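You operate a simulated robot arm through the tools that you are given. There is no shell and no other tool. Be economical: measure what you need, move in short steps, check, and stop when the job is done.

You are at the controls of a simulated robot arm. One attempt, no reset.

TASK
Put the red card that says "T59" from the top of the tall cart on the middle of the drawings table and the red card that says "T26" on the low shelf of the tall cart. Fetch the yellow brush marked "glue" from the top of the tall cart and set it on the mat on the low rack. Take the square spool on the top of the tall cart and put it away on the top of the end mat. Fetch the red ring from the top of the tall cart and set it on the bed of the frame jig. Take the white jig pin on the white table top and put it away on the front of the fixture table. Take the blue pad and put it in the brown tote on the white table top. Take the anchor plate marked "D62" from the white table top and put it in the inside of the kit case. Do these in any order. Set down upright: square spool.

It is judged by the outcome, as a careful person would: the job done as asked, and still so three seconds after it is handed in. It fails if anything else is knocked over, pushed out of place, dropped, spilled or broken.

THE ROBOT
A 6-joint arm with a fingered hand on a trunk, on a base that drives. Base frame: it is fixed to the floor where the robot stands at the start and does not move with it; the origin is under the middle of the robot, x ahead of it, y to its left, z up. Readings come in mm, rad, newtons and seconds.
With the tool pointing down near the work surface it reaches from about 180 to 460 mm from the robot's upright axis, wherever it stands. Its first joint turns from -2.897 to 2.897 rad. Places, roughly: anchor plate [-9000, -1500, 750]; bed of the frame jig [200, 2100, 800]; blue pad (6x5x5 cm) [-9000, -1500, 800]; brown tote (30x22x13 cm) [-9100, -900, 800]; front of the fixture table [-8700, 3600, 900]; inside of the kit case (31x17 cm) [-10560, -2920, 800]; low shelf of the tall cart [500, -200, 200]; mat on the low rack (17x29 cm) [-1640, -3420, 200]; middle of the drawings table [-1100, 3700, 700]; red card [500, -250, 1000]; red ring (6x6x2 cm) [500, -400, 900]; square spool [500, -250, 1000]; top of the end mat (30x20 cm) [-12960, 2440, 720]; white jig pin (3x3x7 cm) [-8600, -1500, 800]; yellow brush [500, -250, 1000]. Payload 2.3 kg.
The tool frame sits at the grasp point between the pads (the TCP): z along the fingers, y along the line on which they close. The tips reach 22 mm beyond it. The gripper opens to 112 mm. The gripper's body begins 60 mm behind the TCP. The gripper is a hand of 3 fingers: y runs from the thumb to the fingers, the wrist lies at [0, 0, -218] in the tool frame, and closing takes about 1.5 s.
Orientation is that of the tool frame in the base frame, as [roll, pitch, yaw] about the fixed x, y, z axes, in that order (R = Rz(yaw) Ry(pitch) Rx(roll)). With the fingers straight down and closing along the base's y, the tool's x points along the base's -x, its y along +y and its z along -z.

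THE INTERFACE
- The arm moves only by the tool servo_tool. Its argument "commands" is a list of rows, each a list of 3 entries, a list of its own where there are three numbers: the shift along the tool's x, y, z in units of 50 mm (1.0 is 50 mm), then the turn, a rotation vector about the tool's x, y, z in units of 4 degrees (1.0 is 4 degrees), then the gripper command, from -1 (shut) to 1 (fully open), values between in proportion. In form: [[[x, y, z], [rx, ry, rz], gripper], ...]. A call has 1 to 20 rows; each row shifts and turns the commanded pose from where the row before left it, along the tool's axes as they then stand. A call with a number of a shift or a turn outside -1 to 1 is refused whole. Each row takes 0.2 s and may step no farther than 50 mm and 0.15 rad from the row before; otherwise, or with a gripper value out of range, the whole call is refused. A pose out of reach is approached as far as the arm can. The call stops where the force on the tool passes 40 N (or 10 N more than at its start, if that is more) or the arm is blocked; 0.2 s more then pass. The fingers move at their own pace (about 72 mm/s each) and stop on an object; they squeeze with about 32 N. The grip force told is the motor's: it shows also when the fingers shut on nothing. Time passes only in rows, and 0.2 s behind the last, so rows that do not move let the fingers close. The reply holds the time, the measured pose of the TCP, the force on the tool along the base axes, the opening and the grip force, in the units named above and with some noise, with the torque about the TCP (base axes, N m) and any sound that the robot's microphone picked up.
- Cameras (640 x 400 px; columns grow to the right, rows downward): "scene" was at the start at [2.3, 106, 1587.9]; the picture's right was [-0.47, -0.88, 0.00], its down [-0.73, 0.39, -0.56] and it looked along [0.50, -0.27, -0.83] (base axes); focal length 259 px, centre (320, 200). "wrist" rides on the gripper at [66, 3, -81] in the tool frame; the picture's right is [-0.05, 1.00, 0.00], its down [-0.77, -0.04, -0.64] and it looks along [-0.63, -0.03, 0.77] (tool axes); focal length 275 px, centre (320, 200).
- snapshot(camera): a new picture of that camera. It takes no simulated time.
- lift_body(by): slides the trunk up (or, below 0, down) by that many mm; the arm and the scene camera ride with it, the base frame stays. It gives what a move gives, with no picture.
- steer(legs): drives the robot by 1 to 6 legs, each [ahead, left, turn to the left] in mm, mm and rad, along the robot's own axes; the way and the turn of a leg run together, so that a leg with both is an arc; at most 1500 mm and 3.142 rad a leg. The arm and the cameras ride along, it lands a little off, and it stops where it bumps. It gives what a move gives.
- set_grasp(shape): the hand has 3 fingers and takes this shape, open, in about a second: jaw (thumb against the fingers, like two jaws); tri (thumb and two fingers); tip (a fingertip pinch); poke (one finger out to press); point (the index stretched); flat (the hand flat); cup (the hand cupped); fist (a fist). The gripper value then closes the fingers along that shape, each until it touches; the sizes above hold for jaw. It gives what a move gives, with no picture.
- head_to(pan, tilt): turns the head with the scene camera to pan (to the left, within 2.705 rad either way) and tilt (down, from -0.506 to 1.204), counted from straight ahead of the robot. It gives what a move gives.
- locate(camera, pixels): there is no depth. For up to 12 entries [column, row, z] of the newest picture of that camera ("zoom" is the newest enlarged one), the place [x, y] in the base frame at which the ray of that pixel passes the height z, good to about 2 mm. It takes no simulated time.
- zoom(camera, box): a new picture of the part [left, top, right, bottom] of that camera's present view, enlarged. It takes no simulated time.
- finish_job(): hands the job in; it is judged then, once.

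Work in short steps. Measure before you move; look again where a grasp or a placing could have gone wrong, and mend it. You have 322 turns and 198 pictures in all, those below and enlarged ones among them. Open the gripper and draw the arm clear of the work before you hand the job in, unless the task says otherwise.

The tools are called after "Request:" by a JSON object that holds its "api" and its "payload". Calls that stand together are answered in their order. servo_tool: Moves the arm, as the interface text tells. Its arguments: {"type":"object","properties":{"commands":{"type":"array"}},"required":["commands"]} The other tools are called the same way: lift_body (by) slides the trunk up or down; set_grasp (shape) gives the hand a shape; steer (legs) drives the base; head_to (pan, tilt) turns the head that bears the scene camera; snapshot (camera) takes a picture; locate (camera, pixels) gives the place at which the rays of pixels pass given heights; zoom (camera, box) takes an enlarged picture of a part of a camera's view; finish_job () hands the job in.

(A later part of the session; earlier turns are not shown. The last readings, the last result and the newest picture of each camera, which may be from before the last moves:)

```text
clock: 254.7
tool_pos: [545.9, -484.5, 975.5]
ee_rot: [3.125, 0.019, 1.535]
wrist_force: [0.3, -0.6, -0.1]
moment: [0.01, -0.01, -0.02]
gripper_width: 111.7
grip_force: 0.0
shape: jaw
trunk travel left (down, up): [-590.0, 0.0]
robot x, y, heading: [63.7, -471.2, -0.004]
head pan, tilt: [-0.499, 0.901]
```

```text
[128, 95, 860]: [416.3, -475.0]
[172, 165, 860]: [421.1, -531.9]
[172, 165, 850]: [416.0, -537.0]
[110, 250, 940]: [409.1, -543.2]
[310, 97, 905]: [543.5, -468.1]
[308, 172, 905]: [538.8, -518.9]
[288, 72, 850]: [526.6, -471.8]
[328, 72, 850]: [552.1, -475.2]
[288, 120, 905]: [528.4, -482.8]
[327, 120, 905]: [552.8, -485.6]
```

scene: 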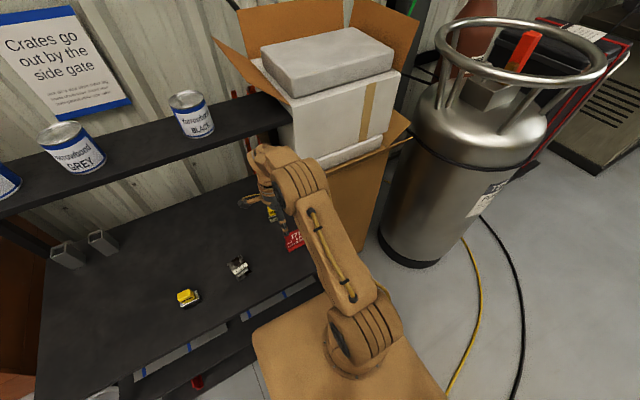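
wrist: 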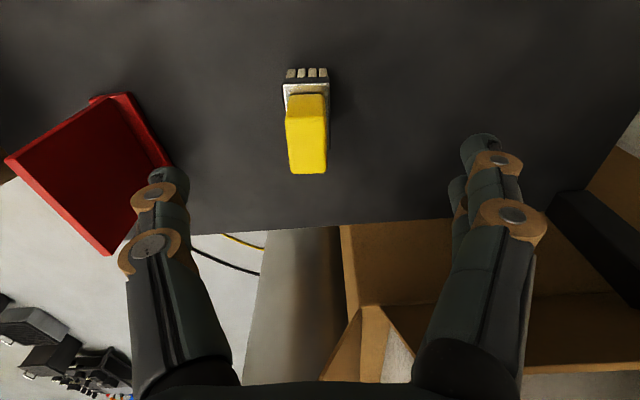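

Handle centre ≈(541, −494). Align, descend to z≈902, grip, lift.

Request:
{"api": "servo_tool", "payload": {"commands": [[[-0.19, -0.1, 0.5], [0, 0, 0], 1], [[0, 0, 0.5], [0, 0, 0], 1], [[0, 0, 0.46], [0, 0, 0], 1], [[0, 0, 0], [0, 0, 0], -1], [[0, 0, 0], [0, 0, 0], -1], [[0, 0, 0], [0, 0, 0], -1], [[0, 0, 0], [0, 0, 0], -1], [[0, 0, 0], [0, 0, 0], -1], [[0, 0, 0], [0, 0, 0], -1], [[0, 0, 0], [0, 0, 0], -1]]}}

Request:
{"api": "snapshot", "payload": {"camera": "wrist"}}

```text
clock: 256.9
tool_pos: [541.3, -496.2, 905.2]
ee_rot: [3.123, 0.021, 1.534]
wrist_force: [5.3, -0.7, 23.7]
moment: [0.01, -0.62, -0.07]
gripper_width: 20.3
grip_force: 31.7
shape: jaw
trunk travel left (down, up): [-590.0, 0.0]
robot x, y, heading: [65.9, -473.7, 0.003]
head pan, tilt: [-0.499, 0.901]
```

```text
111 pictures are left
```

wrist: 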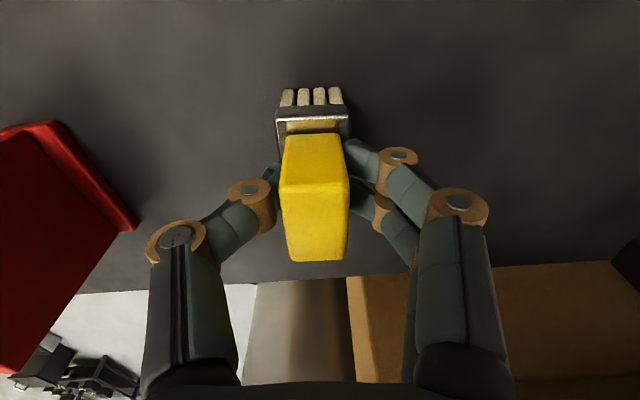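

Gripped (fingertips touch the ferrule). Lift straight up.

Request:
{"api": "servo_tool", "payload": {"commands": [[[0, 0, -0.3], [0, 0, 0], -1], [[0, 0, -0.8], [0, 0, 0], -1], [[0, 0, -0.8], [0, 0, 0], -1], [[0, 0, -0.8], [0, 0, 0], -1], [[0, -0.6, -0.4], [0, 0, 0], -1], [[0, -0.8, 0], [0, 0, 0], -1], [[0, 0, 0], [0, 0, 0], -1]]}}

Request:
{"api": "snapshot", "payload": {"camera": "wrist"}}

```text
clock: 258.5
tool_pos: [469.0, -489.8, 1057.6]
ee_rot: [3.125, 0.022, 1.534]
wrist_force: [-0.2, 0.1, -1.0]
moment: [-0.02, -0.02, -0.03]
gripper_width: 18.0
grip_force: 32.4
shape: jaw
trunk travel left (down, up): [-590.0, 0.0]
robot x, y, heading: [67.7, -470.0, 0.001]
head pan, tilt: [-0.499, 0.901]
```

```text
110 pictures are left
```

wrist: 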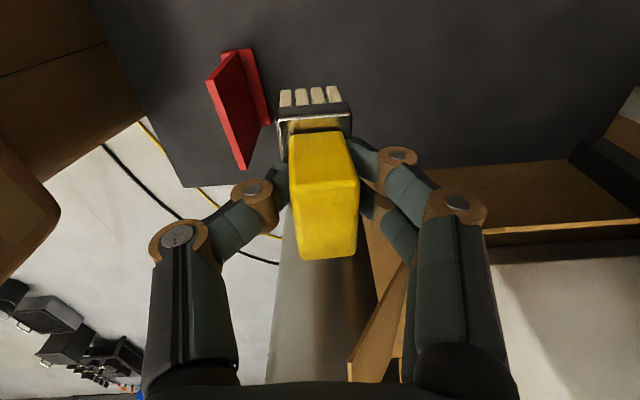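

Brush held. Drive toward the low rack: back off, face −y, stop near (−1580, −2500) to look.

Request:
{"api": "steer", "payload": {"legs": [[-650, 0, 0], [0, 0, -1.571], [1300, -400, 0], [730, -600, 0]]}}

Request:
{"api": "head_to", "payload": {"pan": 0.0, "tilt": 0.75}}

Request:
{"api": "snapshot", "payload": {"camera": "scene"}}

```text
clock: 276.8
tool_pos: [-1503.9, -2904.8, 1056.5]
ee_rot: [3.127, 0.021, -0.066]
wrist_force: [0.7, -0.1, 0.1]
moment: [0.01, 0.0, 0.01]
gripper_width: 17.5
grip_force: 31.9
shape: jaw
trunk travel left (down, up): [-590.0, 0.0]
robot x, y, heading: [-1472.9, -2500.7, -1.601]
head pan, tilt: [-0.499, 0.901]
stopped in leg 4: the robot was blocked; the commanded pose is now the measured one
```

```text
clock: 277.7
tool_pos: [-1503.8, -2904.6, 1057.2]
ee_rot: [3.126, 0.02, -0.068]
wrist_force: [-1.3, -1.2, -0.9]
moment: [0.01, 0.0, -0.02]
gripper_width: 17.4
grip_force: 31.8
shape: jaw
trunk travel left (down, up): [-590.0, 0.0]
robot x, y, heading: [-1474.0, -2505.7, -1.607]
head pan, tilt: [0.0, 0.75]
```

```text
109 pictures are left
```

scene: 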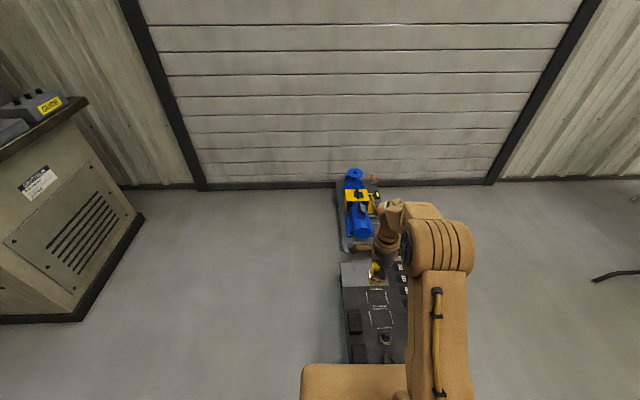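

Something blocked the base. Look down in front and to the right.

Request:
{"api": "head_to", "payload": {"pan": 0.15, "tilt": 1.2}}

Request:
{"api": "snapshot", "payload": {"camera": "scene"}}

Request:
{"api": "head_to", "payload": {"pan": -1.3, "tilt": 1.0}}

Request:
{"api": "snapshot", "payload": {"camera": "scene"}}

Request:
{"api": "snapshot", "payload": {"camera": "wrist"}}

```text
clock: 278.6
tool_pos: [-1502.2, -2904.1, 1058.1]
ee_rot: [3.125, 0.02, -0.066]
wrist_force: [-0.8, -0.1, -1.3]
moment: [-0.02, 0.0, -0.02]
gripper_width: 17.5
grip_force: 31.7
shape: jaw
trunk travel left (down, up): [-590.0, 0.0]
robot x, y, heading: [-1470.9, -2502.1, -1.606]
head pan, tilt: [0.15, 1.201]
```

```text
108 pictures are left
```

scene: 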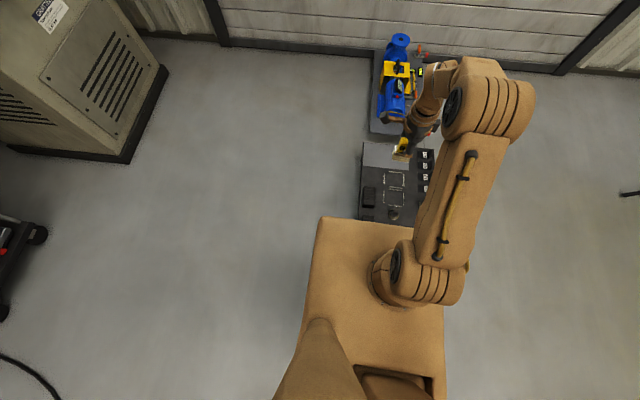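

```text
clock: 280.2
tool_pos: [-1505.2, -2904.9, 1057.7]
ee_rot: [3.125, 0.021, -0.065]
wrist_force: [0.5, 0.4, -0.5]
moment: [-0.01, 0.0, 0.03]
gripper_width: 17.8
grip_force: 32.2
shape: jaw
trunk travel left (down, up): [-590.0, 0.0]
robot x, y, heading: [-1470.1, -2500.1, -1.604]
head pan, tilt: [-1.3, 1.0]
```

```text
107 pictures are left
```

scene: 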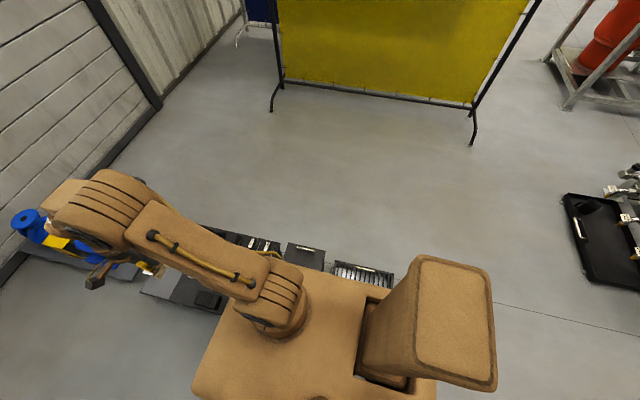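

```text
106 pictures are left
```

wrist: 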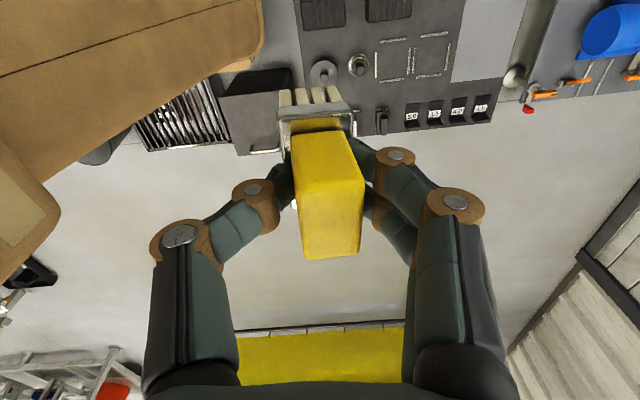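

The row is bucket, finned crate, box, low rack, pump. I'm touching it with my right side; move left (+x) by 350 and inspect.

Request:
{"api": "steer", "payload": {"legs": [[0, 350, 0.03]]}}

Request:
{"api": "head_to", "payload": {"pan": -0.7, "tilt": 0.95}}

Request:
{"api": "snapshot", "payload": {"camera": "scene"}}

```text
clock: 282.5
tool_pos: [-1138.7, -2912.0, 1057.6]
ee_rot: [3.125, 0.021, -0.032]
wrist_force: [0.0, -0.5, -1.0]
moment: [-0.04, 0.0, -0.01]
gripper_width: 17.8
grip_force: 31.3
shape: jaw
trunk travel left (down, up): [-590.0, 0.0]
robot x, y, heading: [-1118.2, -2505.2, -1.57]
head pan, tilt: [-1.3, 1.0]
```

```text
clock: 283.5
tool_pos: [-1139.5, -2911.9, 1057.9]
ee_rot: [3.124, 0.019, -0.035]
wrist_force: [0.6, -0.1, -1.1]
moment: [0.02, 0.01, 0.02]
gripper_width: 17.7
grip_force: 32.1
shape: jaw
trunk travel left (down, up): [-590.0, 0.0]
robot x, y, heading: [-1120.9, -2506.0, -1.574]
head pan, tilt: [-0.7, 0.949]
```

```text
105 pictures are left
```

scene: 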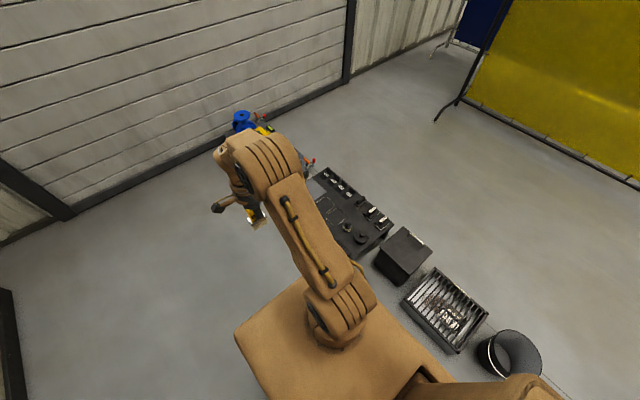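

The row seems in order. Approach the rack from its +x side: go ahead to y≈−3350 and turn to face −x.

Request:
{"api": "steer", "payload": {"legs": [[850, 60, 0], [0, 0, -1.571]]}}

Request:
{"api": "head_to", "payload": {"pan": 0.0, "tilt": 1.0}}

Request:
{"api": "snapshot", "payload": {"camera": "scene"}}

Request:
{"api": "snapshot", "payload": {"camera": "wrist"}}

```text
clock: 291.8
tool_pos: [-1462.1, -3327.2, 1056.8]
ee_rot: [3.127, 0.021, -1.618]
wrist_force: [-0.4, 0.3, -0.1]
moment: [0.0, 0.05, 0.02]
gripper_width: 17.3
grip_force: 31.8
shape: jaw
trunk travel left (down, up): [-590.0, 0.0]
robot x, y, heading: [-1054.7, -3354.0, 3.131]
head pan, tilt: [-0.7, 0.949]
```

```text
clock: 292.9
tool_pos: [-1461.8, -3327.3, 1058.5]
ee_rot: [3.128, 0.021, -1.618]
wrist_force: [0.3, -0.7, -0.1]
moment: [0.03, 0.0, 0.0]
gripper_width: 17.3
grip_force: 32.1
shape: jaw
trunk travel left (down, up): [-590.0, 0.0]
robot x, y, heading: [-1057.6, -3353.6, 3.131]
head pan, tilt: [0.0, 1.0]
```

```text
104 pictures are left
```

scene: 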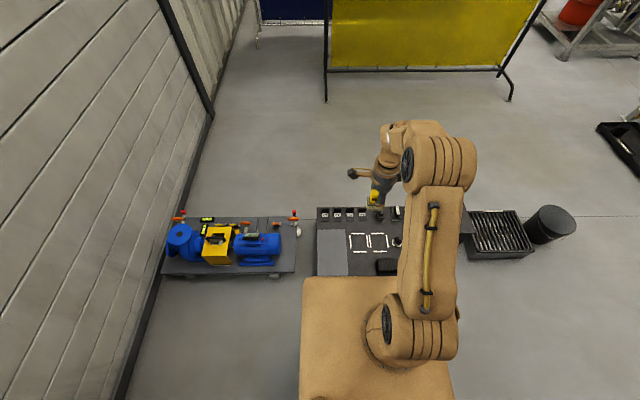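

```text
103 pictures are left
```

wrist: 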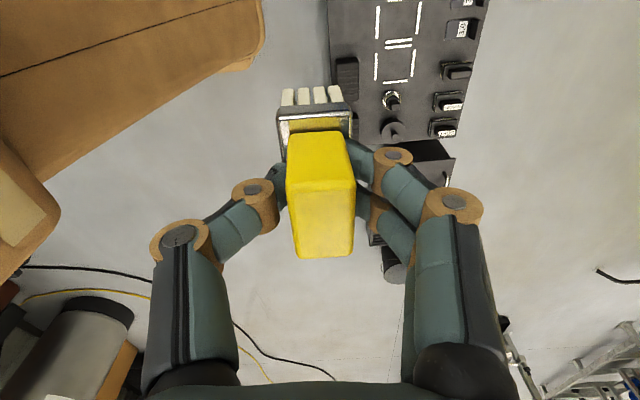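

Request:
{"api": "zoom", "payload": {"camera": "scene", "box": [290, 190, 430, 290]}}

Request:
{"api": "locate", "payload": {"camera": "scene", "pixels": [[316, 276, 200], [348, 275, 200], [318, 228, 200], [346, 227, 200], [316, 207, 200], [316, 276, 150], [346, 227, 150]]}}

```text
4.00 times, centred on (360, 240) of scene
```

zoom: 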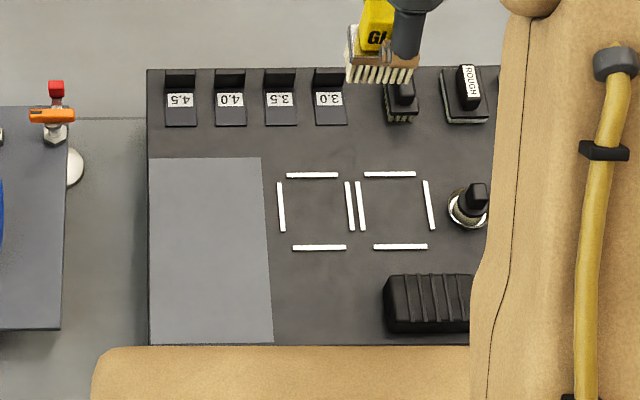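

```text
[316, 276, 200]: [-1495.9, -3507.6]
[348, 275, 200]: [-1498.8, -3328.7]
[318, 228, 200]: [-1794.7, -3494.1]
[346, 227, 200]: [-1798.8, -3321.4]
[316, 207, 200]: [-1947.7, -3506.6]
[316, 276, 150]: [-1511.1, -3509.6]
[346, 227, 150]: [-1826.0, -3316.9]
```

Mat centre ≈(−1645, −3415), matching the hint. Drive to x≈−1245 aligned with it, and lower the trunk.

Request:
{"api": "steer", "payload": {"legs": [[185, 62, 0.01]]}}

Request:
{"api": "lift_body", "payload": {"by": -400}}

Request:
{"api": "lift_body", "payload": {"by": -150}}

Request:
{"api": "snapshot", "payload": {"camera": "wrist"}}

```text
clock: 294.4
tool_pos: [-1647.1, -3391.9, 1057.4]
ee_rot: [3.127, 0.022, -1.608]
wrist_force: [0.3, -0.9, -0.3]
moment: [0.0, 0.01, -0.01]
gripper_width: 17.1
grip_force: 32.3
shape: jaw
trunk travel left (down, up): [-590.0, 0.0]
robot x, y, heading: [-1245.9, -3414.8, 3.141]
head pan, tilt: [0.0, 1.0]
```

```text
clock: 298.3
tool_pos: [-1647.4, -3391.9, 658.2]
ee_rot: [3.126, 0.021, -1.607]
wrist_force: [-0.4, -0.6, -0.1]
moment: [0.0, 0.02, 0.02]
gripper_width: 17.1
grip_force: 32.4
shape: jaw
trunk travel left (down, up): [-190.0, 400.0]
robot x, y, heading: [-1246.7, -3411.5, 3.137]
head pan, tilt: [0.0, 1.0]
```

```text
clock: 300.0
tool_pos: [-1648.3, -3392.0, 507.4]
ee_rot: [3.126, 0.023, -1.606]
wrist_force: [-0.4, -0.3, -0.6]
moment: [-0.01, 0.0, 0.02]
gripper_width: 17.1
grip_force: 32.1
shape: jaw
trunk travel left (down, up): [-40.0, 550.0]
robot x, y, heading: [-1245.9, -3410.2, 3.141]
head pan, tilt: [0.0, 1.0]
```

```text
101 pictures are left
```

wrist: 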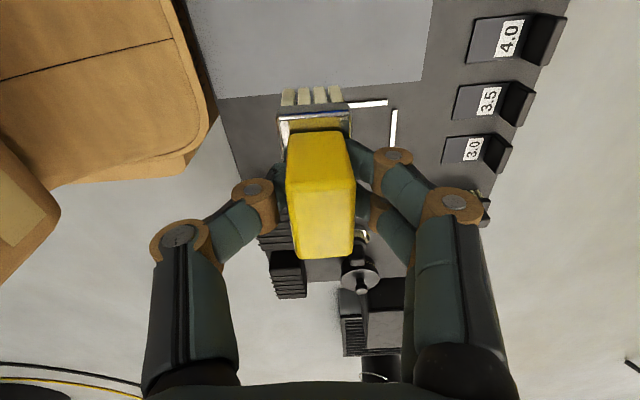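

Request:
{"api": "locate", "payload": {"camera": "wrist", "pixels": [[218, 98, 230], [421, 82, 230], [218, 98, 200], [421, 82, 200], [218, 98, 170], [421, 82, 170]]}}

Request:
{"api": "servo_tool", "payload": {"commands": [[[0.5, 0, 0.8], [0, 0, 0], -1], [[0, 0, 0.8], [0, 0, 0], -1], [[0, 0, 0.8], [0, 0, 0], -1], [[0, 0, 0.8], [0, 0, 0], -1], [[0, 0, 0], [0, 0, 0], -1]]}}

```text
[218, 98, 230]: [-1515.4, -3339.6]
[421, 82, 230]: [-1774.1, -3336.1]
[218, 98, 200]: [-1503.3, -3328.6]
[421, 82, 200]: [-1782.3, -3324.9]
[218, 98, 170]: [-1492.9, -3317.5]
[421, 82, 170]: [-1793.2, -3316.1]
```

```text
clock: 301.2
tool_pos: [-1651.1, -3412.7, 347.7]
ee_rot: [3.126, 0.02, -1.607]
wrist_force: [-0.9, 0.3, -0.5]
moment: [-0.01, -0.04, 0.02]
gripper_width: 17.3
grip_force: 32.1
shape: jaw
trunk travel left (down, up): [-40.0, 550.0]
robot x, y, heading: [-1240.4, -3408.9, 3.14]
head pan, tilt: [0.0, 1.0]
```

Mat z≈190 → contact at TCP≈247. Descend 90 mm, then small steps.

Request:
{"api": "servo_tool", "payload": {"commands": [[[0, 0, 0.8], [0, 0, 0], -1], [[0, 0, 0.7], [0, 0, 0], -1], [[0, 0, 0.3], [0, 0, 0], -1], [[0, 0, 0], [0, 0, 0], -1]]}}

Request:
{"api": "servo_tool", "payload": {"commands": [[[0, 0, 0.08], [0, 0, 0], -1], [[0, 0, 0.08], [0, 0, 0], -1], [[0, 0, 0], [0, 0, 0], -1]]}}

```text
clock: 302.2
tool_pos: [-1650.9, -3409.9, 258.6]
ee_rot: [3.126, 0.022, -1.608]
wrist_force: [-1.1, 0.0, -0.4]
moment: [0.02, -0.02, 0.01]
gripper_width: 16.8
grip_force: 31.5
shape: jaw
trunk travel left (down, up): [-40.0, 550.0]
robot x, y, heading: [-1243.3, -3412.1, 3.145]
head pan, tilt: [0.0, 1.0]
```

```text
clock: 303.0
tool_pos: [-1649.8, -3411.7, 248.9]
ee_rot: [3.128, 0.019, -1.607]
wrist_force: [0.3, -0.1, -1.5]
moment: [-0.01, -0.01, -0.03]
gripper_width: 17.0
grip_force: 32.0
shape: jaw
trunk travel left (down, up): [-40.0, 550.0]
robot x, y, heading: [-1241.0, -3410.3, 3.141]
head pan, tilt: [0.0, 1.0]
```

Request:
{"api": "servo_tool", "payload": {"commands": [[[0, 0, 0.06], [0, 0, 0], -1], [[0, 0, 0.06], [0, 0, 0], -1], [[0, 0, 0], [0, 0, 0], -1]]}}

Request:
{"api": "servo_tool", "payload": {"commands": [[[0, 0, 0.06], [0, 0, 0], -1], [[0, 0, 0], [0, 0, 0], -1]]}}

Request:
{"api": "snapshot", "payload": {"camera": "wrist"}}

```text
clock: 303.8
tool_pos: [-1650.5, -3411.4, 245.1]
ee_rot: [3.121, 0.019, -1.609]
wrist_force: [5.2, 4.5, 26.9]
moment: [0.04, -0.15, -0.05]
gripper_width: 19.4
grip_force: 31.1
shape: jaw
trunk travel left (down, up): [-40.0, 550.0]
robot x, y, heading: [-1242.7, -3412.1, 3.141]
head pan, tilt: [0.0, 1.0]
```

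```text
clock: 304.2
tool_pos: [-1653.6, -3411.9, 245.5]
ee_rot: [3.121, 0.02, -1.609]
wrist_force: [9.2, 2.7, 33.6]
moment: [0.05, -0.43, 0.02]
gripper_width: 20.8
grip_force: 32.2
shape: jaw
trunk travel left (down, up): [-40.0, 550.0]
robot x, y, heading: [-1246.4, -3412.5, 3.14]
head pan, tilt: [0.0, 1.0]
stopped in row 1: the force on the tool passed its limit at 44 N (the readings are from after the stop); the commanded pose is now the measured one
```

```text
100 pictures are left
```

wrist: 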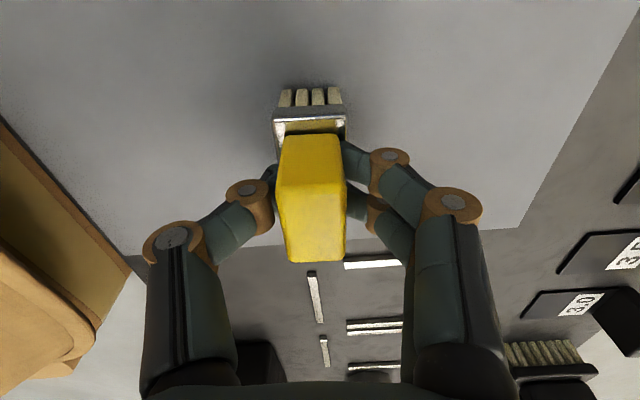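

Contact on the mat. Relieve slightly, open, and rise straight up.

Request:
{"api": "servo_tool", "payload": {"commands": [[[0, 0, -0.04], [0, 0, 0], -0.4], [[0, 0, 0], [0, 0, 0], 0], [[0, 0, 0], [0, 0, 0], 0.5], [[0, 0, 0], [0, 0, 0], 1], [[0, 0, 0], [0, 0, 0], 1], [[0, 0, 0], [0, 0, 0], 1], [[0, 0, -0.8], [0, 0, 0], 1], [[0, 0, -0.8], [0, 0, 0], 1], [[0, 0, -0.8], [0, 0, 0], 1], [[0, 0, -0.8], [0, 0, 0], 1]]}}

Request:
{"api": "snapshot", "payload": {"camera": "wrist"}}

```text
clock: 306.4
tool_pos: [-1648.0, -3414.2, 402.9]
ee_rot: [3.126, 0.021, -1.609]
wrist_force: [-0.1, 0.3, -0.3]
moment: [0.0, -0.01, 0.0]
gripper_width: 111.7
grip_force: 0.0
shape: jaw
trunk travel left (down, up): [-40.0, 550.0]
robot x, y, heading: [-1239.6, -3415.9, 3.143]
head pan, tilt: [0.0, 1.0]
```

```text
99 pictures are left
```

wrist: 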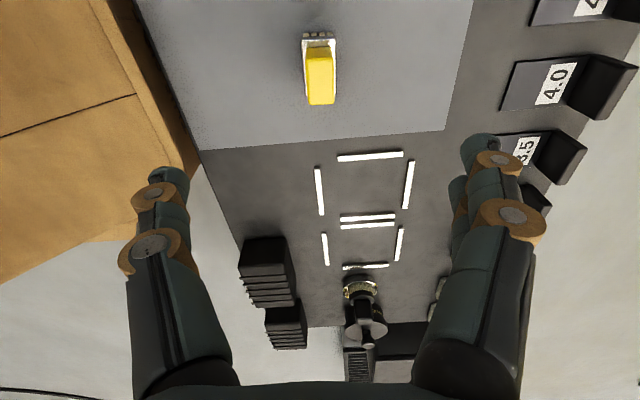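

Brush is upright on the mat. Raise, turn around and drive back to the cart for the spool.

Request:
{"api": "lift_body", "payload": {"by": 400}}

Request:
{"api": "lift_body", "payload": {"by": 190}}

Request:
{"api": "servo_tool", "payload": {"commands": [[[-0.4, -0.6, -0.6], [0, 0, 0], 1], [[0, -0.4, -0.6], [0, 0, 0], 1], [[0, 0, 0], [0, 0, 0], 1]]}}

Request:
{"api": "steer", "payload": {"legs": [[-250, 0, 0], [0, 0, 1.571], [0, 0, 1.571], [0, 1500, 0], [0, 1500, 0]]}}

```text
clock: 310.2
tool_pos: [-1646.5, -3415.4, 802.2]
ee_rot: [3.124, 0.021, -1.608]
wrist_force: [-0.2, 0.1, 0.9]
moment: [-0.01, 0.0, -0.02]
gripper_width: 112.0
grip_force: 0.1
shape: jaw
trunk travel left (down, up): [-440.0, 150.0]
robot x, y, heading: [-1238.6, -3411.7, 3.137]
head pan, tilt: [0.0, 1.0]
```

```text
clock: 312.0
tool_pos: [-1648.1, -3415.2, 954.0]
ee_rot: [3.124, 0.021, -1.607]
wrist_force: [-0.3, -0.8, -1.6]
moment: [0.01, 0.02, -0.01]
gripper_width: 112.2
grip_force: 0.1
shape: jaw
out of reach, approached as far as the arm can: row 1
trunk travel left (down, up): [-590.0, 0.0]
robot x, y, heading: [-1246.0, -3410.8, 3.136]
head pan, tilt: [0.0, 1.0]
```

```text
clock: 312.8
tool_pos: [-1596.3, -3399.4, 1011.6]
ee_rot: [3.123, 0.021, -1.608]
wrist_force: [1.6, 0.3, -0.2]
moment: [-0.03, -0.01, 0.01]
gripper_width: 111.8
grip_force: 0.1
shape: jaw
trunk travel left (down, up): [-590.0, 0.0]
robot x, y, heading: [-1243.2, -3410.7, 3.141]
head pan, tilt: [0.0, 1.0]
```

```text
clock: 336.0
tool_pos: [-505.5, -502.7, 1011.1]
ee_rot: [3.124, 0.02, 1.458]
wrist_force: [-0.1, -0.2, 0.1]
moment: [-0.02, 0.0, -0.02]
gripper_width: 112.1
grip_force: 0.0
shape: jaw
trunk travel left (down, up): [-590.0, 0.0]
robot x, y, heading: [-854.4, -463.9, -0.082]
head pan, tilt: [0.0, 1.0]
```

Request:
{"api": "steer", "payload": {"legs": [[0, 0, 0.082], [860, 130, 0]]}}

Request:
{"api": "snapshot", "payload": {"camera": "wrist"}}

```text
clock: 341.1
tool_pos: [336.2, -338.5, 1011.1]
ee_rot: [3.124, 0.019, 1.541]
wrist_force: [0.8, 0.7, -0.6]
moment: [-0.03, -0.01, -0.03]
gripper_width: 111.9
grip_force: 0.0
shape: jaw
trunk travel left (down, up): [-590.0, 0.0]
robot x, y, heading: [-11.8, -327.2, 0.004]
head pan, tilt: [0.0, 1.0]
```

```text
98 pictures are left
```

wrist: 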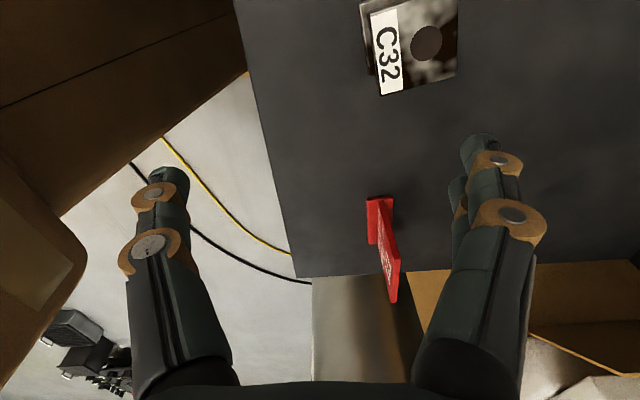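

Request:
{"api": "servo_tool", "payload": {"commands": [[[0.8, 0.5, 0], [0, 0, 0], 1], [[0.8, 0.5, 0], [0, 0, 0], 1], [[0, 0, 0], [0, 0, 0], 1]]}}

Request:
{"api": "zoom", "payload": {"camera": "wrist", "box": [240, 0, 480, 180]}}

```text
clock: 341.9
tool_pos: [385.0, -261.9, 1009.7]
ee_rot: [3.124, 0.02, 1.54]
wrist_force: [-0.2, -0.4, 0.3]
moment: [-0.03, -0.02, -0.01]
gripper_width: 111.8
grip_force: 0.0
shape: jaw
trunk travel left (down, up): [-590.0, 0.0]
robot x, y, heading: [-18.6, -326.2, 0.007]
head pan, tilt: [0.0, 1.0]
```

```text
2.22 times, centred on (360, 90) of wrist
```

zoom: 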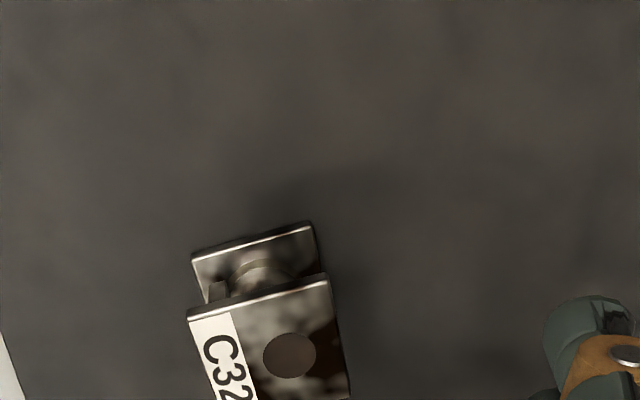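

Request:
{"api": "locate", "payload": {"camera": "zoom", "pixels": [[192, 258, 853], [311, 224, 853], [188, 316, 900], [328, 276, 900], [188, 316, 915], [328, 276, 915], [350, 398, 900], [350, 398, 915], [188, 316, 930], [328, 276, 930]]}}

Request:
{"api": "snapshot", "payload": {"camera": "wrist"}}

```text
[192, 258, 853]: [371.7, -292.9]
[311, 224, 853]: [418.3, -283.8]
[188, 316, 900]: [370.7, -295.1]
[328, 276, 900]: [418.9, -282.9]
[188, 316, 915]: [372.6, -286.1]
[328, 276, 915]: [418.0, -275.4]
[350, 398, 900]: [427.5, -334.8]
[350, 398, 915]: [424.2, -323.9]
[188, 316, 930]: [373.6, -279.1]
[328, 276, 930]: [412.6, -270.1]
```

```text
96 pictures are left
```

wrist: 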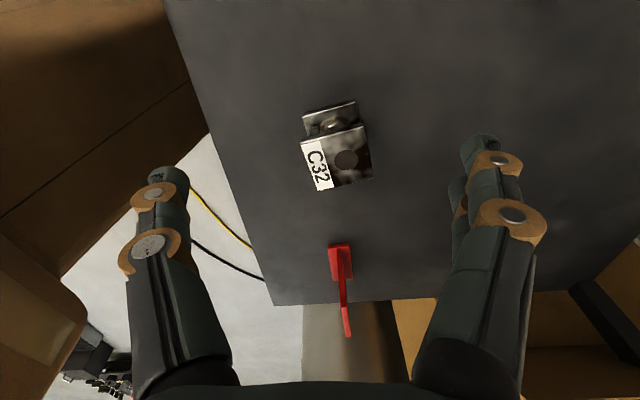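

Spool: flange 50 mm, height ≈52, centre ≈(399, −315), rotated ≈14°. Rotate the tool to match and go above it.

Request:
{"api": "servo_tool", "payload": {"commands": [[[0, 0, 0], [0, 0, -1], 1], [[0, 0, 0], [0, 0, -1], 1], [[0, 0, 0], [0, 0, -1], 1], [[0, 0, 0], [0, 0, -1], 1], [[-0.5, 0.15, 0.3], [0, 0, 0], 1], [[-0.5, 0.12, 0.4], [0, 0, 0], 1], [[0, 0, 0.2], [0, 0, 0], 1], [[0, 0, 0], [0, 0, 0], 1]]}}

Request:
{"api": "snapshot", "payload": {"camera": "wrist"}}

```text
clock: 343.6
tool_pos: [416.2, -308.0, 965.5]
ee_rot: [3.13, 0.025, 1.82]
wrist_force: [0.1, 0.2, 0.8]
moment: [0.02, -0.01, 0.01]
gripper_width: 112.0
grip_force: 0.0
shape: jaw
trunk travel left (down, up): [-590.0, 0.0]
robot x, y, heading: [-14.6, -328.5, 0.002]
head pan, tilt: [0.0, 1.0]
```

```text
95 pictures are left
```

wrist: 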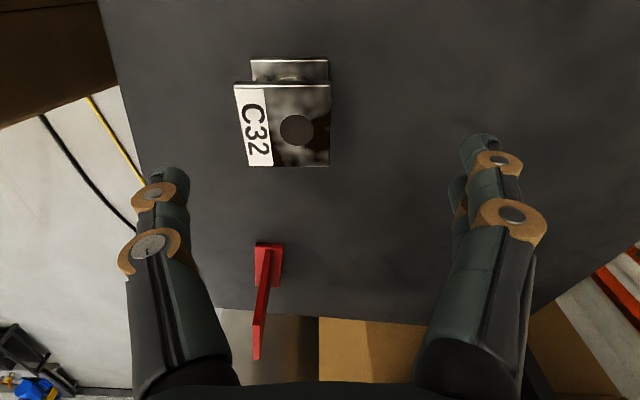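

Request:
{"api": "locate", "payload": {"camera": "wrist", "pixels": [[285, 126, 900], [235, 85, 900], [330, 84, 900], [330, 166, 900], [247, 167, 900]]}}

```text
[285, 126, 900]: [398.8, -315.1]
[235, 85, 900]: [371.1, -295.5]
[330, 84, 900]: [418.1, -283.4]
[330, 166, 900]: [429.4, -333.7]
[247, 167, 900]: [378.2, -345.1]
```

Centre (399.5, −314.5). Align and descend to z≈875, close.

Request:
{"api": "servo_tool", "payload": {"commands": [[[-0.04, -0.36, 0.4], [0, 0, 0], 1], [[0, 0, 0.6], [0, 0, 0], 1], [[0, 0, 0.5], [0, 0, 0], 1], [[0, 0, 0.28], [0, 0, 0], 1], [[0, 0, 0], [0, 0, 0], -1], [[0, 0, 0], [0, 0, 0], -1], [[0, 0, 0], [0, 0, 0], -1], [[0, 0, 0], [0, 0, 0], -1], [[0, 0, 0], [0, 0, 0], -1], [[0, 0, 0], [0, 0, 0], -1]]}}

Request:
{"api": "snapshot", "payload": {"camera": "wrist"}}

```text
clock: 345.9
tool_pos: [400.7, -314.3, 878.7]
ee_rot: [3.129, 0.025, 1.822]
wrist_force: [3.0, 0.7, 7.5]
moment: [0.01, -0.07, -0.06]
gripper_width: 34.1
grip_force: 31.7
shape: jaw
trunk travel left (down, up): [-590.0, 0.0]
robot x, y, heading: [-13.3, -327.3, 0.009]
head pan, tilt: [0.0, 1.0]
```

```text
94 pictures are left
```

wrist: 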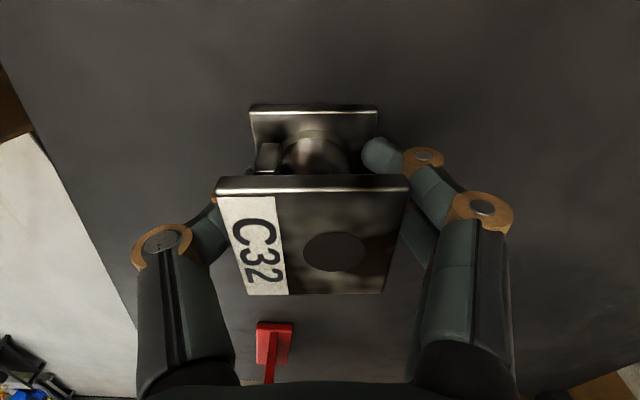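

Fingers hook between the flanges. Lift and check uprightness.

Request:
{"api": "servo_tool", "payload": {"commands": [[[0, 0, -0.3], [0, 0, 0], -1], [[0, 0, -0.8], [0, 0, 0], -1], [[0, 0, -0.8], [0, 0, 0], -1], [[0, 0, -0.8], [0, 0, 0], -1], [[0, 0, -0.4], [0, 0, 0], -1], [[0, 0, 0], [0, 0, 0], -1]]}}

Request:
{"api": "snapshot", "payload": {"camera": "wrist"}}

```text
clock: 347.2
tool_pos: [397.2, -311.4, 1032.6]
ee_rot: [3.131, 0.024, 1.819]
wrist_force: [0.6, -0.6, -2.3]
moment: [-0.02, 0.0, 0.03]
gripper_width: 32.8
grip_force: 32.2
shape: jaw
trunk travel left (down, up): [-590.0, 0.0]
robot x, y, heading: [-14.9, -329.7, 0.001]
head pan, tilt: [0.0, 1.0]
```

```text
93 pictures are left
```

wrist: 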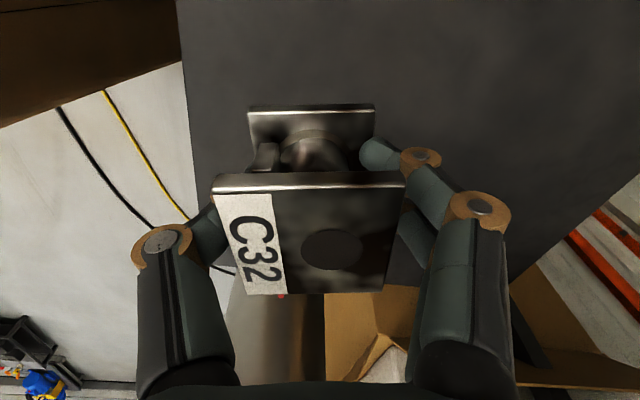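

Held. Drive back, face −x, strafe to y≈1600 and survey the aisle.

Request:
{"api": "steer", "payload": {"legs": [[-650, 0, 0], [0, 0, 1.571], [1300, 0, 0], [600, 0, 0], [0, 0, 1.571]]}}

Request:
{"api": "head_to", "payload": {"pan": 0.0, "tilt": 0.3}}

Request:
{"api": "snapshot", "payload": {"camera": "scene"}}

```text
clock: 367.6
tool_pos: [-1085.8, 1546.9, 1034.3]
ee_rot: [3.13, 0.025, -1.322]
wrist_force: [-0.8, 0.5, -2.5]
moment: [-0.02, 0.01, 0.0]
gripper_width: 32.9
grip_force: 31.9
shape: jaw
trunk travel left (down, up): [-590.0, 0.0]
robot x, y, heading: [-672.2, 1565.6, -3.135]
head pan, tilt: [0.0, 1.0]
```

```text
clock: 368.7
tool_pos: [-1086.6, 1547.2, 1033.9]
ee_rot: [3.132, 0.024, -1.321]
wrist_force: [0.0, -1.0, -3.0]
moment: [0.04, -0.04, 0.01]
gripper_width: 32.9
grip_force: 32.1
shape: jaw
trunk travel left (down, up): [-590.0, 0.0]
robot x, y, heading: [-671.1, 1563.7, -3.142]
head pan, tilt: [0.0, 0.3]
```

```text
92 pictures are left
```

scene: 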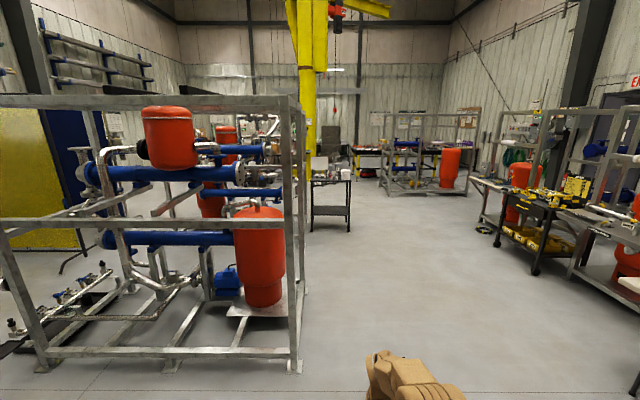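

Aisle ahead is open; go right to y≈2420 then ahead to x≈−3400 and look again.

Request:
{"api": "steer", "payload": {"legs": [[1000, -860, 0], [1500, 0, 0]]}}

Request:
{"api": "snapshot", "payload": {"camera": "scene"}}

```text
clock: 382.4
tool_pos: [-3599.5, 2394.7, 1032.9]
ee_rot: [3.13, 0.025, -1.312]
wrist_force: [0.2, -0.3, -1.4]
moment: [-0.01, 0.0, -0.03]
gripper_width: 26.8
grip_force: 31.8
shape: jaw
trunk travel left (down, up): [-590.0, 0.0]
robot x, y, heading: [-3184.2, 2418.1, -3.124]
head pan, tilt: [0.0, 0.3]
```

```text
91 pictures are left
```

scene: 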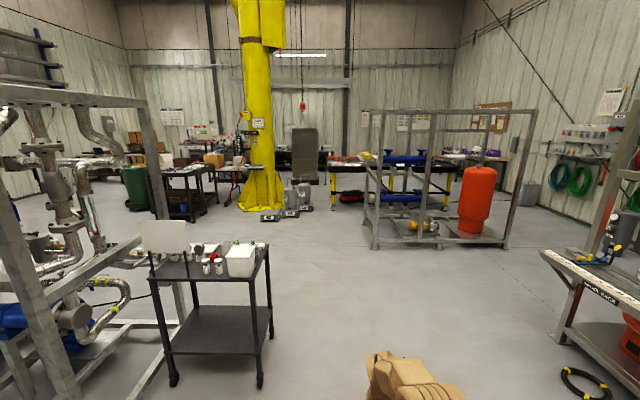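

Grip width dropped to 26.8; check the spool in hand.

Request:
{"api": "snapshot", "payload": {"camera": "wrist"}}

```text
90 pictures are left
```

wrist: 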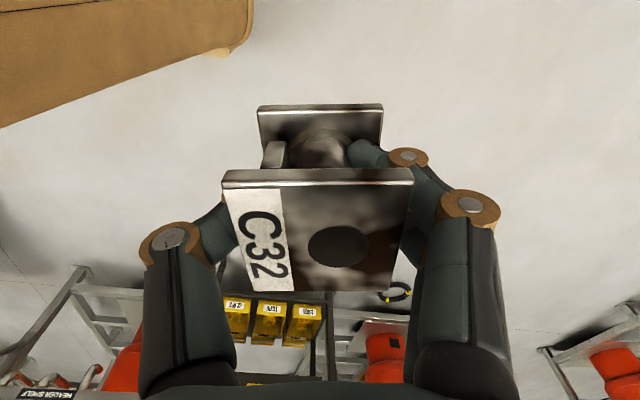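

Spool is still captured. Continue: to (−6050, 2620) between the small trolley (y<1950) and skid (y>3160), then look.

Request:
{"api": "steer", "payload": {"legs": [[1500, -200, -0.015], [1400, 0, 0]]}}

Request:
{"api": "snapshot", "payload": {"camera": "scene"}}

```text
refused: leg 1 is longer than a leg can be; nothing moved
```

```text
89 pictures are left
```

scene: 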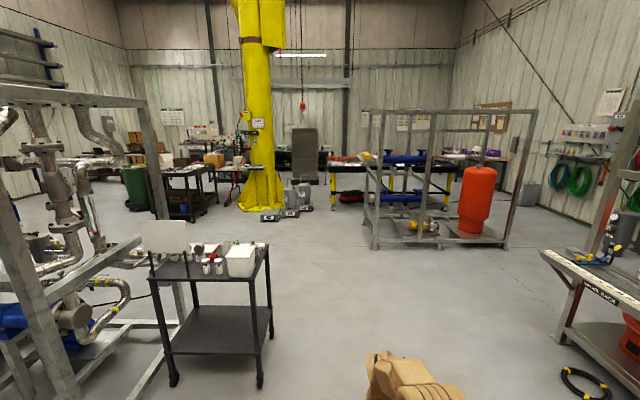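

Request:
{"api": "steer", "payload": {"legs": [[1450, -200, -0.015], [1450, 0, 0]]}}

Request:
{"api": "snapshot", "payload": {"camera": "scene"}}

```text
clock: 396.3
tool_pos: [-6455.5, 2605.8, 1032.9]
ee_rot: [3.131, 0.024, -1.33]
wrist_force: [-0.3, -0.8, -2.0]
moment: [0.01, -0.02, -0.01]
gripper_width: 27.1
grip_force: 31.6
shape: jaw
trunk travel left (down, up): [-590.0, 0.0]
robot x, y, heading: [-6041.1, 2619.4, 3.133]
head pan, tilt: [0.0, 0.3]
```

```text
88 pictures are left
```

scene: 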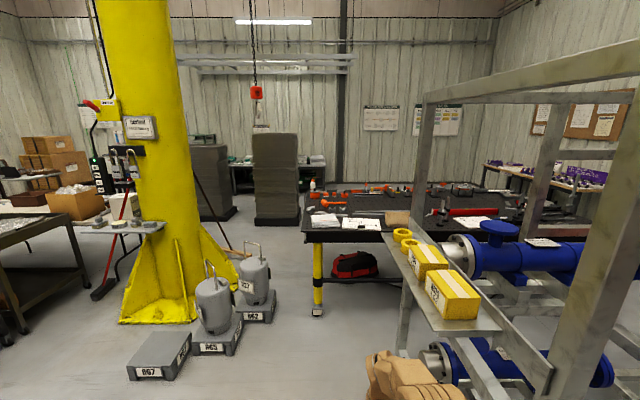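

Skid 2 is close on my right; a narrow gap lies between the grey weights and the dark bench's left leg. Measure it on the floor.

Request:
{"api": "locate", "payload": {"camera": "scene", "pixels": [[276, 318, 0], [243, 348, 0], [190, 380, 0], [312, 316, 0], [324, 316, 0], [403, 358, 0], [303, 240, 850], [255, 222, 0], [300, 222, 0], [240, 218, 0], [120, 322, 0], [240, 262, 0]]}}

Request:
{"api": "zoom", "payload": {"camera": "scene", "box": [100, 150, 420, 380]}}

```text
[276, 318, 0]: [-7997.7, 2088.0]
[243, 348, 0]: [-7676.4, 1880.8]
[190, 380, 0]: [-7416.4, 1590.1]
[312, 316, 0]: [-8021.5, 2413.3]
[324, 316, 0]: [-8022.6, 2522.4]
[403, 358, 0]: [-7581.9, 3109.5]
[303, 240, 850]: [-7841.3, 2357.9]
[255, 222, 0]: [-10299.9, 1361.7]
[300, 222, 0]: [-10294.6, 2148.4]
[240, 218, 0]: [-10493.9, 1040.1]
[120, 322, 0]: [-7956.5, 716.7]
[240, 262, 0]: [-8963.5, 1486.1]
```

```text
1.74 times, centred on (260, 265) of scene
```

zoom: 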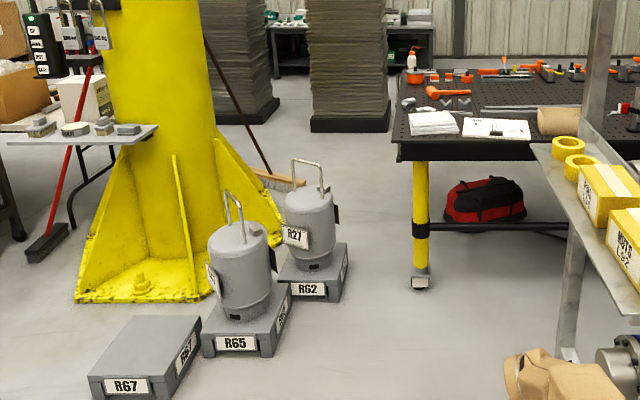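

The gap is too narrow (≈270 mm at the bench top). Look left and right for another way.

Request:
{"api": "head_to", "payload": {"pan": 0.9, "tilt": 0.3}}

Request:
{"api": "snapshot", "payload": {"camera": "scene"}}

Request:
{"api": "head_to", "payload": {"pan": -0.9, "tilt": 0.3}}

Request:
{"api": "snapshot", "payload": {"camera": "scene"}}

```text
clock: 397.5
tool_pos: [-6456.7, 2606.5, 1033.8]
ee_rot: [3.133, 0.025, -1.33]
wrist_force: [0.0, -1.4, -2.8]
moment: [0.01, 0.04, 0.0]
gripper_width: 27.3
grip_force: 32.1
shape: jaw
trunk travel left (down, up): [-590.0, 0.0]
robot x, y, heading: [-6041.1, 2618.1, 3.135]
head pan, tilt: [0.901, 0.3]
```

```text
86 pictures are left
```

scene: 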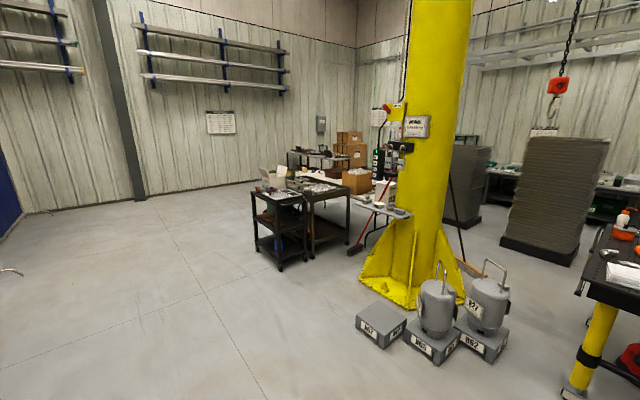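

```text
clock: 399.3
tool_pos: [-6456.7, 2605.8, 1034.2]
ee_rot: [3.131, 0.023, -1.328]
wrist_force: [1.2, 0.4, -2.3]
moment: [-0.05, -0.01, -0.04]
gripper_width: 26.9
grip_force: 32.0
shape: jaw
trunk travel left (down, up): [-590.0, 0.0]
robot x, y, heading: [-6037.8, 2618.1, 3.135]
head pan, tilt: [-0.901, 0.3]
```

```text
85 pictures are left
```

scene: 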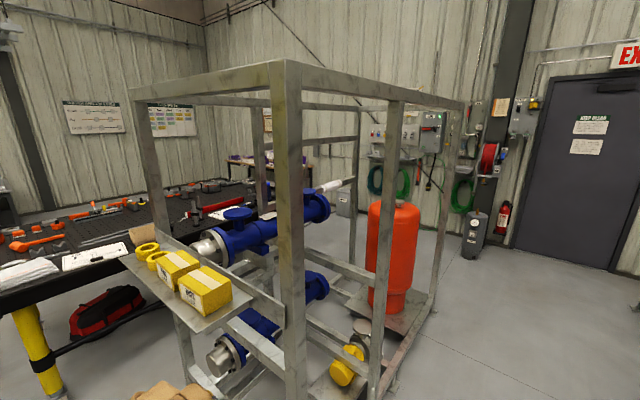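

Request:
{"api": "zoom", "payload": {"camera": "scene", "box": [130, 130, 380, 260]}}

Request:
{"api": "head_to", "payload": {"pan": 0.45, "tilt": 0.2}}

Request:
{"api": "zoom", "payload": {"camera": "scene", "box": [0, 100, 320, 300]}}

```text
2.56 times, centred on (255, 195) of scene
```

zoom: 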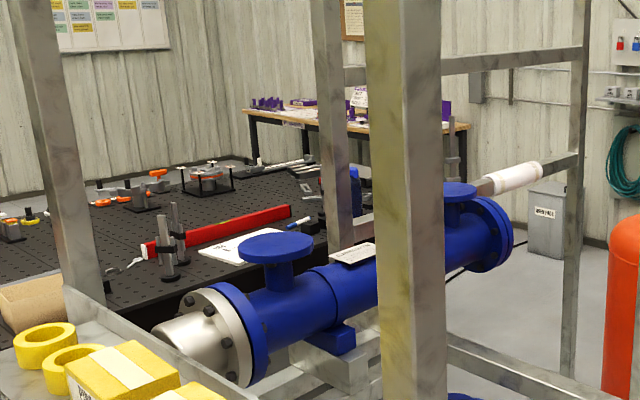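

```text
clock: 400.8
tool_pos: [-6457.6, 2606.2, 1033.1]
ee_rot: [3.13, 0.025, -1.329]
wrist_force: [0.2, -0.8, -1.7]
moment: [0.01, 0.0, 0.03]
gripper_width: 26.9
grip_force: 32.1
shape: jaw
trunk travel left (down, up): [-590.0, 0.0]
robot x, y, heading: [-6036.3, 2618.1, 3.133]
head pan, tilt: [0.45, 0.201]
```

```text
2.00 times, centred on (160, 200) of scene
```

zoom: 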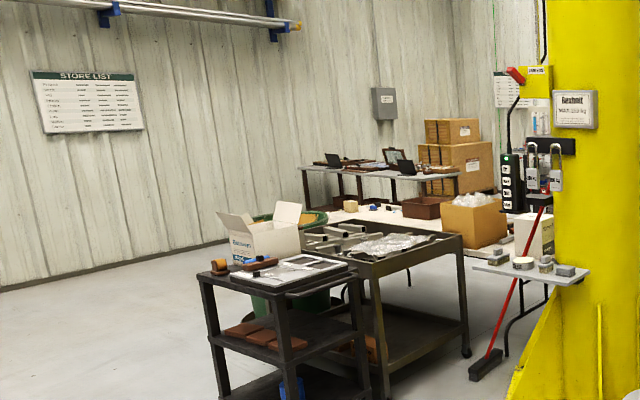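

Left side is wide open floor and leads to the white table area. Strafe left to y≈−1700 and look from there.

Request:
{"api": "steer", "payload": {"legs": [[0, 1450, 0.008], [0, 1450, 0], [0, 1400, 0]]}}

Request:
{"api": "head_to", "payload": {"pan": 0.0, "tilt": 0.25}}

Request:
{"api": "snapshot", "payload": {"camera": "scene"}}

```text
clock: 421.5
tool_pos: [-6472.3, -1713.2, 1034.7]
ee_rot: [3.131, 0.025, -1.352]
wrist_force: [0.8, 0.0, -3.0]
moment: [-0.01, -0.01, 0.03]
gripper_width: 27.0
grip_force: 32.1
shape: jaw
trunk travel left (down, up): [-590.0, 0.0]
robot x, y, heading: [-6056.6, -1704.2, 3.114]
head pan, tilt: [0.45, 0.201]
```

```text
clock: 422.4
tool_pos: [-6471.0, -1714.3, 1033.3]
ee_rot: [3.131, 0.024, -1.354]
wrist_force: [0.1, 0.0, -2.4]
moment: [-0.01, 0.0, -0.03]
gripper_width: 26.8
grip_force: 31.9
shape: jaw
trunk travel left (down, up): [-590.0, 0.0]
robot x, y, heading: [-6057.9, -1708.5, 3.117]
head pan, tilt: [0.0, 0.25]
```

```text
82 pictures are left
```

scene: 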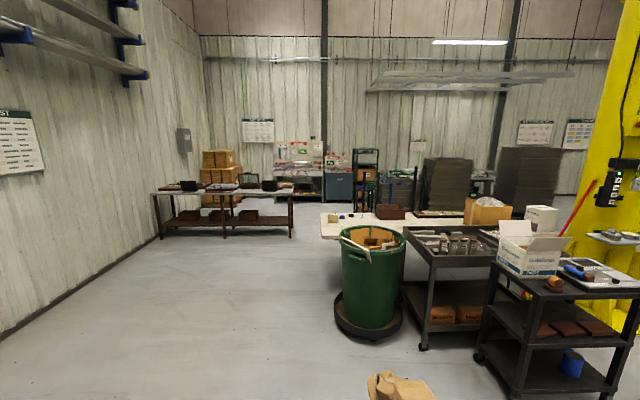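

A corridor exists between the kit table (right leg ≈(291,237)) and the white table (left end ≈(320,220)). Measure.

Request:
{"api": "locate", "payload": {"camera": "scene", "pixels": [[291, 237, 0], [226, 237, 0], [160, 240, 0], [334, 325, 0], [321, 235, 720], [321, 214, 720], [430, 345, 0], [352, 212, 0], [290, 199, 0], [425, 212, 0]]}}

Request:
{"api": "zoom", "payload": {"camera": "scene", "box": [150, 130, 450, 290]}}

```text
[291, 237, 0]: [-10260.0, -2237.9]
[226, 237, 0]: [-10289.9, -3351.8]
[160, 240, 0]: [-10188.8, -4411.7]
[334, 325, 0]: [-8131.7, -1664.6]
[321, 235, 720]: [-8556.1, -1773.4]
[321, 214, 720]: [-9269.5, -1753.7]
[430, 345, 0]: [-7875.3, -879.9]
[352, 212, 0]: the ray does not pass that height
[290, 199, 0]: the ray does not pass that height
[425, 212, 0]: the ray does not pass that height
```

```text
2.13 times, centred on (300, 210) of scene
```

zoom: 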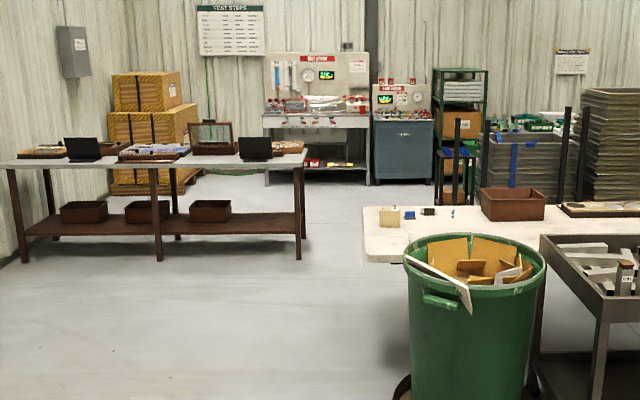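

Drive along y≈−2150 to x≈−9500 and look into the far area.

Request:
{"api": "steer", "payload": {"legs": [[1400, 430, 0.025], [1400, 0, 0], [650, 0, 0]]}}

Request:
{"api": "head_to", "payload": {"pan": -0.5, "tilt": 0.3}}

Request:
{"api": "snapshot", "payload": {"camera": "scene"}}

```text
clock: 439.6
tool_pos: [-9958.7, -2135.4, 1034.4]
ee_rot: [3.131, 0.025, -1.315]
wrist_force: [0.9, 0.1, -1.8]
moment: [0.0, -0.02, -0.02]
gripper_width: 26.8
grip_force: 31.9
shape: jaw
trunk travel left (down, up): [-590.0, 0.0]
robot x, y, heading: [-9542.8, -2116.1, -3.131]
head pan, tilt: [0.0, 0.25]
```

```text
clock: 440.5
tool_pos: [-9958.5, -2135.7, 1034.0]
ee_rot: [3.133, 0.024, -1.318]
wrist_force: [0.2, -0.4, -2.2]
moment: [-0.01, -0.02, -0.01]
gripper_width: 26.8
grip_force: 31.5
shape: jaw
trunk travel left (down, up): [-590.0, 0.0]
robot x, y, heading: [-9547.7, -2115.6, -3.132]
head pan, tilt: [-0.499, 0.3]
```

```text
80 pictures are left
```

scene: 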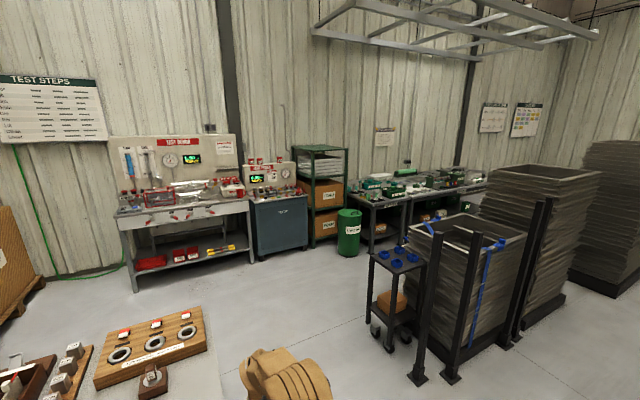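

Request:
{"api": "locate", "payload": {"camera": "scene", "pixels": [[376, 335, 0], [390, 352, 0], [418, 385, 0], [455, 382, 0], [348, 257, 0], [372, 253, 0], [410, 228, 0], [258, 262, 0], [480, 190, 750], [440, 195, 750], [205, 380, 720], [567, 300, 0]]}}

Request:
{"api": "zoom", "payload": {"camera": "scene", "box": [320, 140, 560, 290]}}

```text
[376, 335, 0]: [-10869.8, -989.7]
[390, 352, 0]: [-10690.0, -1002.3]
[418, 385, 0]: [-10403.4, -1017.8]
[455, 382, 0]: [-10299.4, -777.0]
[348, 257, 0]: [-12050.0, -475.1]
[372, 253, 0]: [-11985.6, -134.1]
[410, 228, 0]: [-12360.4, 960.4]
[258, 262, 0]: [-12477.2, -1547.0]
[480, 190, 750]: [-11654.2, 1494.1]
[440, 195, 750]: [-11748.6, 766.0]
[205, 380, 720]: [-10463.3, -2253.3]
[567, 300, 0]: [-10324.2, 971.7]
```

```text
2.67 times, centred on (440, 215) of scene
```

zoom: 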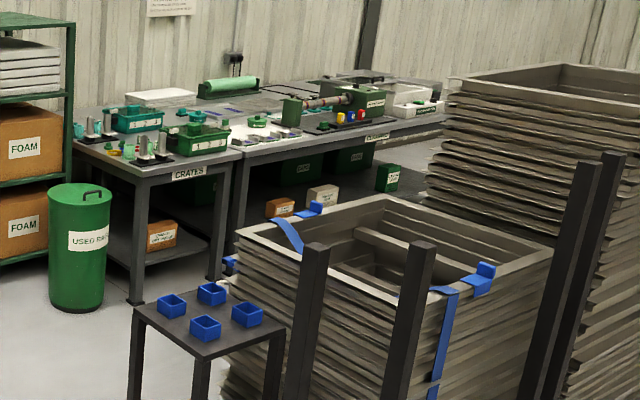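

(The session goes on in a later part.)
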